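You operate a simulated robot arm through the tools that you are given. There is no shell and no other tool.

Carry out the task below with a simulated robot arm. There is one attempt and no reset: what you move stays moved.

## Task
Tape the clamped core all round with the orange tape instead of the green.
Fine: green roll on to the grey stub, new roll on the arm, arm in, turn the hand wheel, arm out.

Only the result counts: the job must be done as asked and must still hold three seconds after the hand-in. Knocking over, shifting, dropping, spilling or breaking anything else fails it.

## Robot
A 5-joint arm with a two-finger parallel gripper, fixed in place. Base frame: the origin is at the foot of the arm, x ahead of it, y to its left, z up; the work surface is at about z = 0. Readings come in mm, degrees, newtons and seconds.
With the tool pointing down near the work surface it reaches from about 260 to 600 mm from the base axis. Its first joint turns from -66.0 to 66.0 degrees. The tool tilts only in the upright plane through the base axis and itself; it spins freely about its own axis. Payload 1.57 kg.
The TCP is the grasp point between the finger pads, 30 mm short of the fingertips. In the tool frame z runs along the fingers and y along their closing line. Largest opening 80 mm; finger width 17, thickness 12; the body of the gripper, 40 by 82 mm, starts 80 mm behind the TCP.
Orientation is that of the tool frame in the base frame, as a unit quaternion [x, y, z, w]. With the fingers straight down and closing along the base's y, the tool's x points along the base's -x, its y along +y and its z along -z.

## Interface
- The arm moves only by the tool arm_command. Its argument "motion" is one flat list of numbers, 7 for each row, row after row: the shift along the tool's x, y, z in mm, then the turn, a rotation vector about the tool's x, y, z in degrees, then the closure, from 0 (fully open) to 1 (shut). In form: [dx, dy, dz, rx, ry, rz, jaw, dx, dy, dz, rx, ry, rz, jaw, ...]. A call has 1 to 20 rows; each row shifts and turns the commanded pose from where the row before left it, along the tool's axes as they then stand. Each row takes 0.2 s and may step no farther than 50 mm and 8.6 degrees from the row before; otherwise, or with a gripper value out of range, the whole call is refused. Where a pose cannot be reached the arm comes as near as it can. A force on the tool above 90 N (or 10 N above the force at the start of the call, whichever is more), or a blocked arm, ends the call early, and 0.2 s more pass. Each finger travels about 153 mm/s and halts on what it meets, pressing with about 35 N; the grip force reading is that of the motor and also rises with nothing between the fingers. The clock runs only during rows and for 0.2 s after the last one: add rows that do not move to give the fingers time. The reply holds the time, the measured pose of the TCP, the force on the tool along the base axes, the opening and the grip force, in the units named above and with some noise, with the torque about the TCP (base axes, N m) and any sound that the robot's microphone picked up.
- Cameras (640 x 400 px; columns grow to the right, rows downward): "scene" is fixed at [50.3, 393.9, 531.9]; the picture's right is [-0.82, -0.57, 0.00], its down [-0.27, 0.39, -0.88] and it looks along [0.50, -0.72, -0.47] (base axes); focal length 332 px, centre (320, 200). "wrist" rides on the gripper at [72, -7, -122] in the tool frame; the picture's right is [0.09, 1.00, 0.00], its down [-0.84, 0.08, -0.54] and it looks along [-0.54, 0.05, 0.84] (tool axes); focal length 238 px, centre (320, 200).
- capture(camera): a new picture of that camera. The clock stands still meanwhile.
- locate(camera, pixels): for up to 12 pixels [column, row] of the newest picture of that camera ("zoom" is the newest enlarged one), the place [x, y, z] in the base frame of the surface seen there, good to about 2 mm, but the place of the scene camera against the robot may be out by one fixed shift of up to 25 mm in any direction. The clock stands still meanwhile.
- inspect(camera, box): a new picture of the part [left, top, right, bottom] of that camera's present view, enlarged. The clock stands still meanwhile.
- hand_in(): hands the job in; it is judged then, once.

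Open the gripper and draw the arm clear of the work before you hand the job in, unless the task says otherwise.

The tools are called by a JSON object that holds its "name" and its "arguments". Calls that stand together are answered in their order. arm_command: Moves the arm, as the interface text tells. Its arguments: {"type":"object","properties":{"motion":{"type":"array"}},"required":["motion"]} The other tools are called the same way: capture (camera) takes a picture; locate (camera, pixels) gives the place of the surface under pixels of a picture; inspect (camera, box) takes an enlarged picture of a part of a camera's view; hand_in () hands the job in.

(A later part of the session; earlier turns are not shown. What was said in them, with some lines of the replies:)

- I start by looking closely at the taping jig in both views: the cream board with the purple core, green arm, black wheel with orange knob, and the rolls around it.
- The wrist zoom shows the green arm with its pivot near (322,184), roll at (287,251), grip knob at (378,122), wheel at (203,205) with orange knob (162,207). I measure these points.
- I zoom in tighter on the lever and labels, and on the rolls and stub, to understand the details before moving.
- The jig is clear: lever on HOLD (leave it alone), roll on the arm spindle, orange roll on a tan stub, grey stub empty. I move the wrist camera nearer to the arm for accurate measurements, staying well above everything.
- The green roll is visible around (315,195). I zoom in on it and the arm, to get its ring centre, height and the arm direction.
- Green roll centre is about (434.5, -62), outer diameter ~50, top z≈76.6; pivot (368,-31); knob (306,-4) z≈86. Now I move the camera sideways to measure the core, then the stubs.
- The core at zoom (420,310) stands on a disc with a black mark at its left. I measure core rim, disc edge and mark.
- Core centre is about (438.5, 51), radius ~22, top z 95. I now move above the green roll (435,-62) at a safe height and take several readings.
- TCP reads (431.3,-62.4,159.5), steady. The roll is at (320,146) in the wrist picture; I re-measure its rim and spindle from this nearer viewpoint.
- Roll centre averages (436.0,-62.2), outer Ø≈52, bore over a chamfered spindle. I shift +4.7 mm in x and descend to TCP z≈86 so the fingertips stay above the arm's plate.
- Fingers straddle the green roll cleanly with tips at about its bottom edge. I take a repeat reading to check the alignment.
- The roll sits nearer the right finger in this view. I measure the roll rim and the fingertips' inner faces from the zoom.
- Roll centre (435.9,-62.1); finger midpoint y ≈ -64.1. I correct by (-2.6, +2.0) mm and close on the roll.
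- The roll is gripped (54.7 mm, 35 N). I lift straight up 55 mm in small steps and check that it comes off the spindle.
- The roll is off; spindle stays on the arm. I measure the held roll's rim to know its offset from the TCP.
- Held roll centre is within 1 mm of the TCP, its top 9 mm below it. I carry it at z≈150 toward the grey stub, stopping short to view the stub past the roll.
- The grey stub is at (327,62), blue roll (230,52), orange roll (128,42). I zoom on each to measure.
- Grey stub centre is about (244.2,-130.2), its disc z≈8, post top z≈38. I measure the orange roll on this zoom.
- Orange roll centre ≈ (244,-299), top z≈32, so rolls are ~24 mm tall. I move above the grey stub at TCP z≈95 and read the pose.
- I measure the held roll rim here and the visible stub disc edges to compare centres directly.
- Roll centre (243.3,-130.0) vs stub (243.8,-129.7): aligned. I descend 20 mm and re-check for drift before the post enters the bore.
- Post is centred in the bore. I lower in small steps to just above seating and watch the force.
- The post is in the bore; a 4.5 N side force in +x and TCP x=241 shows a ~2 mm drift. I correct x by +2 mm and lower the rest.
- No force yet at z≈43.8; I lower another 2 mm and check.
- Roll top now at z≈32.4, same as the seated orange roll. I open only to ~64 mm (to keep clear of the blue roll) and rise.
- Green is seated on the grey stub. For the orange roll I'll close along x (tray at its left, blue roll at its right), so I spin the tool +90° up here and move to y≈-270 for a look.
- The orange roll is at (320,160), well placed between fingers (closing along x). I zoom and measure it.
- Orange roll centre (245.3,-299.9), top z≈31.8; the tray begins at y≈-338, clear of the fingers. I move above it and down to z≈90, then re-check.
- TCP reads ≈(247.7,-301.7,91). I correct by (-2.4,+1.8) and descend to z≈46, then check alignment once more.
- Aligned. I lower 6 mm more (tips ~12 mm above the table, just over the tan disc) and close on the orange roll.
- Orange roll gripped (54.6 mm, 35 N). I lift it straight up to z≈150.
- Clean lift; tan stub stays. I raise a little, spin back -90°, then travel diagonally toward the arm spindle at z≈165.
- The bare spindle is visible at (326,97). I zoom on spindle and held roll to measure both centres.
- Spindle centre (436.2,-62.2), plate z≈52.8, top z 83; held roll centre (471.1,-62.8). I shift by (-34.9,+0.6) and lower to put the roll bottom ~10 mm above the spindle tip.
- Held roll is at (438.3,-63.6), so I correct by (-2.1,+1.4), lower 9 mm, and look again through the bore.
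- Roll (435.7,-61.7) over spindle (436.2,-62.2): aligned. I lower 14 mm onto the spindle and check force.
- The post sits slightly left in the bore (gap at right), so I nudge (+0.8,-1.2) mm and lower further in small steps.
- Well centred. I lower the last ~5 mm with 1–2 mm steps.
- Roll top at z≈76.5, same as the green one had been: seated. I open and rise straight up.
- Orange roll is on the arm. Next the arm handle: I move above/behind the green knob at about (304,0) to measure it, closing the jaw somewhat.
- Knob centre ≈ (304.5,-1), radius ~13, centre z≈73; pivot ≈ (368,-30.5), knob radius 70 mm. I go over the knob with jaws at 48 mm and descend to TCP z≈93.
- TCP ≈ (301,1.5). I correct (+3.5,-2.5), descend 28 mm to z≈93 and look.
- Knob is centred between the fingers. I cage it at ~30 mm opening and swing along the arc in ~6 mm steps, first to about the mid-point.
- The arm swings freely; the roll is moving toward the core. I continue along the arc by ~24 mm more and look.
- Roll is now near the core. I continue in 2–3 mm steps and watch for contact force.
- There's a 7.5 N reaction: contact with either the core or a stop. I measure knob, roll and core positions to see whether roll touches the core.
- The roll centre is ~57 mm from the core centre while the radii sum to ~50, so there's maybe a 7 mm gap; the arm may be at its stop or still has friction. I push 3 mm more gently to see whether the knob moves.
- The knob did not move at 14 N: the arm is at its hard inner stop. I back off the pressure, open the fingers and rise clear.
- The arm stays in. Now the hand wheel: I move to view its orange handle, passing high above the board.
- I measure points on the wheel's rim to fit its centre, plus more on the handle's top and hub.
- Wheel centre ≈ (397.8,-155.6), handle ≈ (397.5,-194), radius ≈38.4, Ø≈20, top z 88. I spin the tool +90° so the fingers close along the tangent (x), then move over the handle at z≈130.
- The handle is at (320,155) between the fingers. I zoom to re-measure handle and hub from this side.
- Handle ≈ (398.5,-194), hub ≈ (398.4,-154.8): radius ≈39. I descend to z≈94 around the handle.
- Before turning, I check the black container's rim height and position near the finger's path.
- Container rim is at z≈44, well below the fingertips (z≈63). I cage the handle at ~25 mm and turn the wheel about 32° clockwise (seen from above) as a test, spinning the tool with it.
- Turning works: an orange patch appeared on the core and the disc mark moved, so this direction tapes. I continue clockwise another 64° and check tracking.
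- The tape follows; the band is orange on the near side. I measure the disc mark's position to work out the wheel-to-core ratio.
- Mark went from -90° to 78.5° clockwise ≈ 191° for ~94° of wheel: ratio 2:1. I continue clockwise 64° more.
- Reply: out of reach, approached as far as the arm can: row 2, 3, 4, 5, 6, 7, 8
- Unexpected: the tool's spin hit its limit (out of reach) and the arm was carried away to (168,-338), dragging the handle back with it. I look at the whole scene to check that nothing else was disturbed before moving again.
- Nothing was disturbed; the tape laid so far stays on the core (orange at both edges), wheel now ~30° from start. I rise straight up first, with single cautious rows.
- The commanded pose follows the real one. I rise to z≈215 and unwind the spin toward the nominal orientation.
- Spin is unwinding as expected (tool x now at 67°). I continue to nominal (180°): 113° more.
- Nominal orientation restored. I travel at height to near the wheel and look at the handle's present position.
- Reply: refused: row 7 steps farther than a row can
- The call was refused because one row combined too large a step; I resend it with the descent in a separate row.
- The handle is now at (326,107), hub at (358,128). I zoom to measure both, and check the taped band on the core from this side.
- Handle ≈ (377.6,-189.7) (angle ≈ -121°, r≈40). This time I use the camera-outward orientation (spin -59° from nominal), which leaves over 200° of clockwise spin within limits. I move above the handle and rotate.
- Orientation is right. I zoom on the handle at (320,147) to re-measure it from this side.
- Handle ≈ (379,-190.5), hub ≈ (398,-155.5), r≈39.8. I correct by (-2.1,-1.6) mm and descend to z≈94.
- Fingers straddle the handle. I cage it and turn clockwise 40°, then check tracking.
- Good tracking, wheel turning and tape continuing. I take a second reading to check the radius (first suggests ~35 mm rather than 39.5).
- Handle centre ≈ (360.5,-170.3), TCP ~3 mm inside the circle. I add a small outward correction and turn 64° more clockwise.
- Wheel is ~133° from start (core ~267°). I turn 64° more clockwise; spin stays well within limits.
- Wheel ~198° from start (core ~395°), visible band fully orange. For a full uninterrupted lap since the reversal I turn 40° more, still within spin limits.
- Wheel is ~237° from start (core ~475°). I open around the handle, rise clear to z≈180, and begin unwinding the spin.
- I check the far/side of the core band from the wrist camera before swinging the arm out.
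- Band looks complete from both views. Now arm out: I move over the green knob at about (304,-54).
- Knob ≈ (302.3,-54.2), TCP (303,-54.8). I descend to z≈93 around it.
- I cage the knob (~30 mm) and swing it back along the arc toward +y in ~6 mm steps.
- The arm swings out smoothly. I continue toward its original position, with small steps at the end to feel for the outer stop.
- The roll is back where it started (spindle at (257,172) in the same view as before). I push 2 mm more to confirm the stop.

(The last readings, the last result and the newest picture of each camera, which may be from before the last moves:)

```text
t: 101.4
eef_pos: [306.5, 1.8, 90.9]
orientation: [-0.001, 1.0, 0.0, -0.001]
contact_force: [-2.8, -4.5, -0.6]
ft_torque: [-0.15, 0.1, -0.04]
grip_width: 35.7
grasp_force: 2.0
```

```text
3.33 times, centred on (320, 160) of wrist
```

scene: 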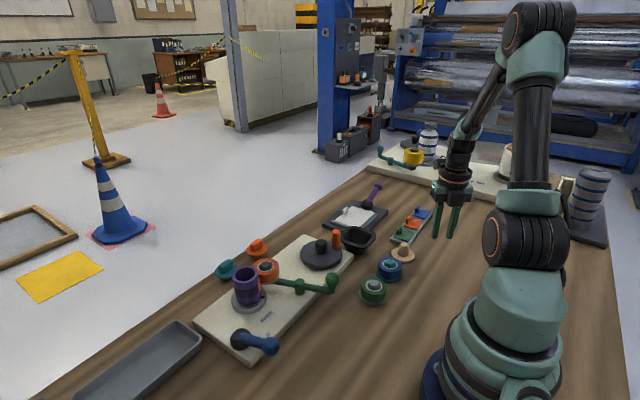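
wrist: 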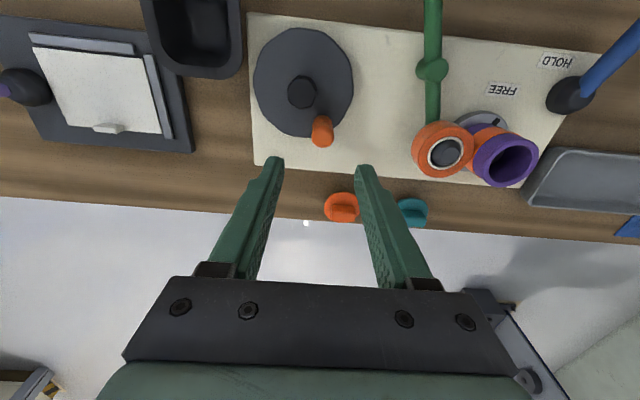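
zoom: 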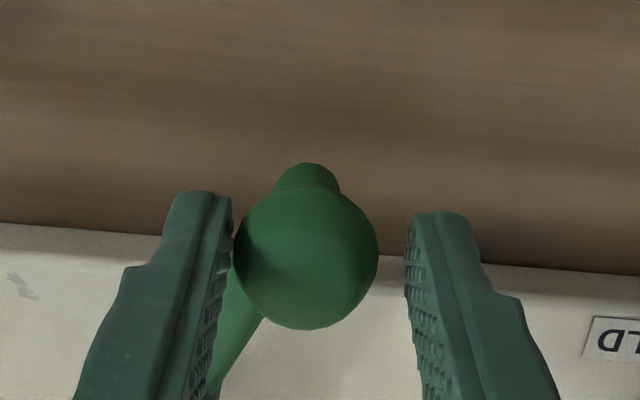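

It meets the outer stop (4.5 N, fingers spreading). I back off, open, and rise clear.

{"name": "arm_command", "arguments": {"motion": [1, -3, 0, 0, 0, 0, 0.6, 0, 0, 0, 0, 0, 0, 0.5, 0, 0, 0, 0, 0, 0, 0.4, 0, 0, 0, 0, 0, 0, 0.4, 0, 0, -15, 0, 0, 0, 0.4, 0, 0, -35, 0, 0, 0, 0.3, 0, 0, -45, 0, 0, 0, 0.2, 0, 0, -45, 0, 0, 0, 0.1, 0, 0, 0, 0, 0, 0, 0]}}

{"name": "capture", "arguments": {"camera": "scene"}}

{"name": "inspect", "arguments": {"camera": "scene", "box": [220, 210, 380, 310]}}

{"name": "capture", "arguments": {"camera": "wrist"}}

```text
t: 103.4
eef_pos: [308.7, -2.6, 231.2]
orientation: [-0.001, 1.0, 0.0, 0.001]
contact_force: [0.0, 0.5, 0.1]
ft_torque: [-0.02, -0.01, 0.02]
grip_width: 79.9
grasp_force: 0.1
```

```text
taken
```

scene: 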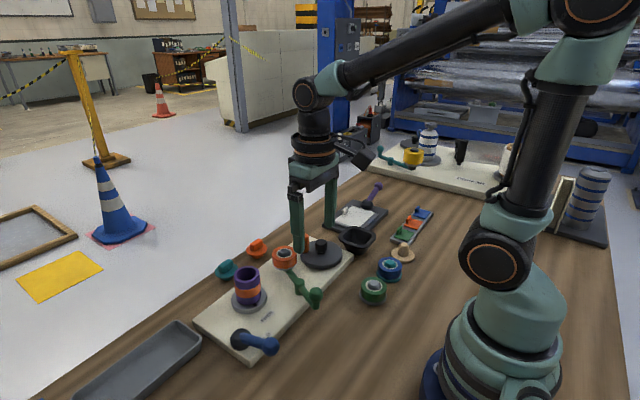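

```text
4.00 times, centred on (300, 260) of scene
```

zoom: 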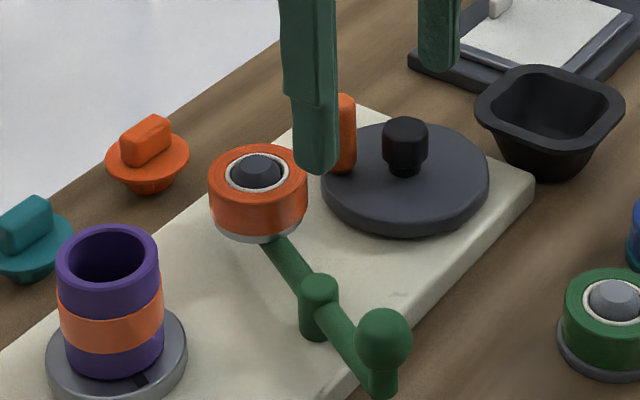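

```text
taken
```

wrist: 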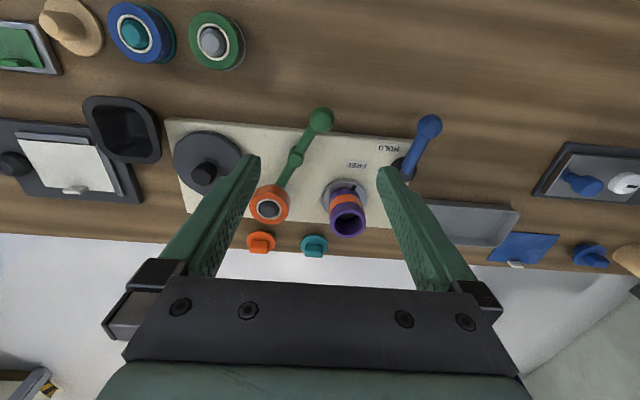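

Arm is out, orange roll on it, green on the grey stub. To verify the core's far side, I move the wrist camera around to the +x/+y side, high above everything.

{"name": "arm_command", "arguments": {"motion": [-37.2, 17.5, 5, 0, 0, 0, 0, -37.2, 17.5, 5, 0, 0, 0, 0, -37.2, 17.5, 5, 0, 0, 0, 0, -37.2, 17.5, 5, 0, 0, 0, 0, -37.2, 17.5, 5, 0, 0, 0, 0, 0, 0, 0, 0, 0, 0, 0]}}

{"name": "arm_command", "arguments": {"motion": [0, 0, 0, 0, 0, 8.2, 0, 0, 0, 0, 0, 0, 8.2, 0, 0, 0, 0, 0, 0, 8.2, 0, 0, 0, 0, 0, 0, 8.2, 0, 0, 0, 0, 0, 0, 8.2, 0, 0, 0, 0, 0, 0, 8.2, 0, 0, 0, 0, 0, 0, 8.2, 0, 0, 0, 0, 0, 0, 8.2, 0, 0, 0, 0, 0, 0, 8.2, 0, 0, 0, 0, 0, 0, 8.2, 0, 0, 0, 0, 0, 0, 8.2, 0, 0, 0, 0, 0, 0, 8.2, 0, 0, 0, 0, 0, 0, 8.2, 0, 0, 0, 0, 0, 0, 8.2, 0, 0, 0, 0, 0, 0, 8.2, 0, 0, 0, 0, 0, 0, 8.2, 0, 0, 0, 0, 0, 0, 0, 0]}}

{"name": "capture", "arguments": {"camera": "wrist"}}

```text
t: 104.8
eef_pos: [491.4, 87.8, 207.8]
orientation: [-0.001, 1.0, 0.0, 0.0]
contact_force: [-0.4, 0.1, 0.6]
ft_torque: [0.01, 0.01, -0.02]
grip_width: 80.0
grasp_force: 0.0
```

```text
t: 108.4
eef_pos: [491.9, 87.0, 206.4]
orientation: [0.91, 0.414, 0.0, 0.0]
contact_force: [1.0, 0.2, 0.1]
ft_torque: [0.01, -0.01, -0.02]
grip_width: 79.8
grasp_force: 0.1
```

```text
taken
```

wrist: 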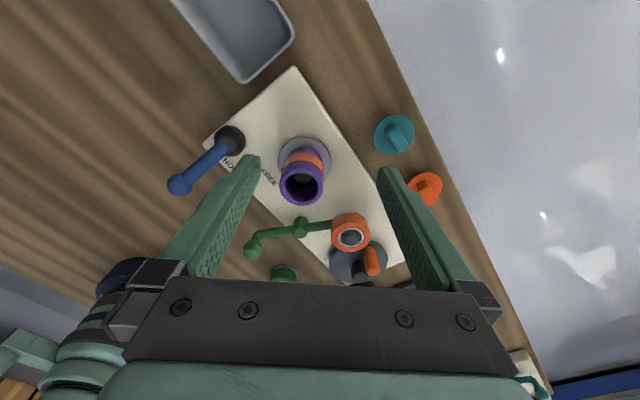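

{"name": "inspect", "arguments": {"camera": "wrist", "box": [250, 120, 390, 260]}}

{"name": "inspect", "arguments": {"camera": "scene", "box": [200, 200, 440, 360]}}

```text
2.86 times, centred on (320, 190) of wrist
```

zoom: 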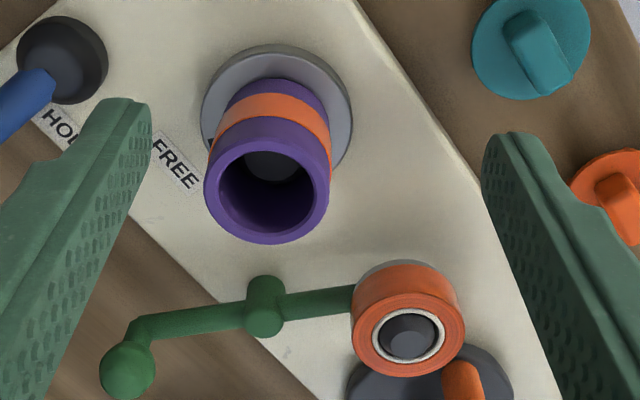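

```text
2.50 times, centred on (320, 280) of scene
```

zoom: 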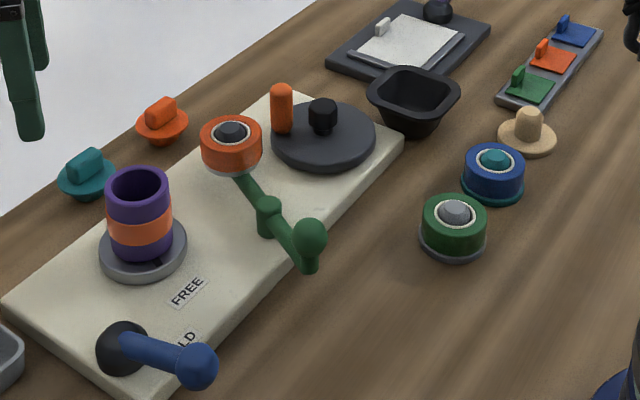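

The orange band is unbroken on all sides; orange roll is on the arm (out), green on the grey stub, lever still at HOLD. I unwind the spin and draw the arm up and clear.

{"name": "arm_command", "arguments": {"motion": [0, 0, -40, 0, 0, 0, 0, 0, 0, -40, 0, 0, 0, 0, 0, 0, 0, 0, 0, -8.2, 0, 0, 0, 0, 0, 0, -8.2, 0, 0, 0, 0, 0, 0, -8.2, 0, 0, 0, 0, 0, 0, -8.2, 0, 0, 0, 0, 0, 0, -8.2, 0, 0, 0, 0, 0, 0, -8.2, 0, 0, 0, 0, 0, 0, -8.2, 0, 0, 0, 0, 0, 0, -8.2, 0, 0, 0, 0, 0, 0, -8.2, 0, 0, 0, 0, 0, 0, -8.2, 0, 0, 0, 0, 0, 0, -8.2, 0, 0, 0, 0, 0, 0, -8.2, 0, 0, 0, 0, 0, 0, -8.2, 0, 0, 0, 0, 0, 0, -8.2, 0, 0, 0, 0, 0, 0, -8.2, 0, 0, 0, 0, 0, 0, -8.2, 0, 0, 0, 0, 0, 0, 0, 0]}}

{"name": "arm_command", "arguments": {"motion": [30, -30, -20, 0, 0, 0, 0, 30, -30, -20, 0, 0, 0, 0, 30, -30, -20, 0, 0, 0, 0, 0, -30, -20, 0, 0, 0, 0, 0, 0, 0, 0, 0, 0, 0]}}

{"name": "capture", "arguments": {"camera": "scene"}}

{"name": "inspect", "arguments": {"camera": "wrist", "box": [100, 0, 580, 260]}}

```text
t: 112.4
eef_pos: [491.4, 87.6, 287.2]
orientation: [-0.002, 1.0, 0.0, 0.0]
contact_force: [-0.6, 0.4, -0.3]
ft_torque: [0.01, 0.01, -0.01]
grip_width: 80.0
grasp_force: 0.1
```

```text
t: 113.6
eef_pos: [399.7, -33.0, 366.1]
orientation: [-0.001, 1.0, 0.001, -0.001]
contact_force: [-0.4, -0.6, -0.4]
ft_torque: [0.03, -0.04, 0.01]
grip_width: 80.1
grasp_force: 0.0
```

```text
taken
```

scene: 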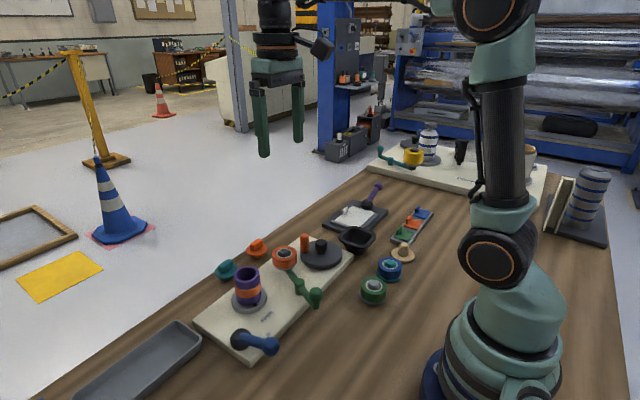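

```text
1.33 times, centred on (340, 130) of wrist
```

zoom: 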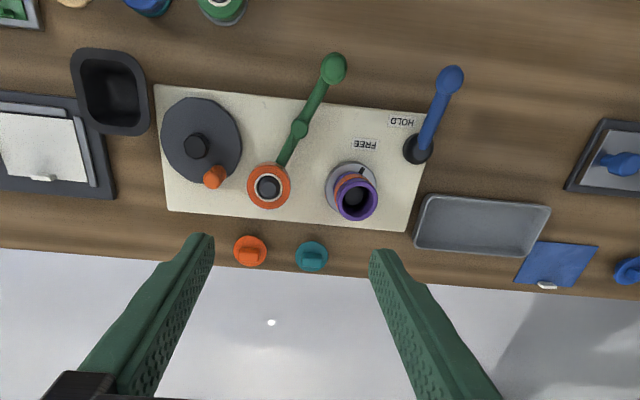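

The core at (247,290) is taped all round in orange. The arm is out with the orange roll at (285,257), the green roll is on the grey stub at (373,290), and everything else is in place. The gripper is open and clear, so I hand in.

{"name": "hand_in", "arguments": {}}

```text
The job is handed in.
```

The core is now taped all round with the orange tape, and the job is handed in. I checked the band from the far side as well, and it is unbroken.

- **Rolls:** the green roll is on the grey stub and the orange roll is on the arm.
- **Arm and lever:** the arm is swung out to its outer stop. I left the lever at HOLD.
- **Gripper:** it is open, and the robot is drawn up clear of the work.

One thing went wrong while turning the wheel. The gripper reached its spin limit and the robot was pulled away, dragging the wheel handle back by about 65°. The pictures showed nothing else touched or moved, and the tape already laid stayed on the core. I took hold of the handle again with the gripper turned the other way and wound on well past a full lap. Some of the band is therefore doubled over.
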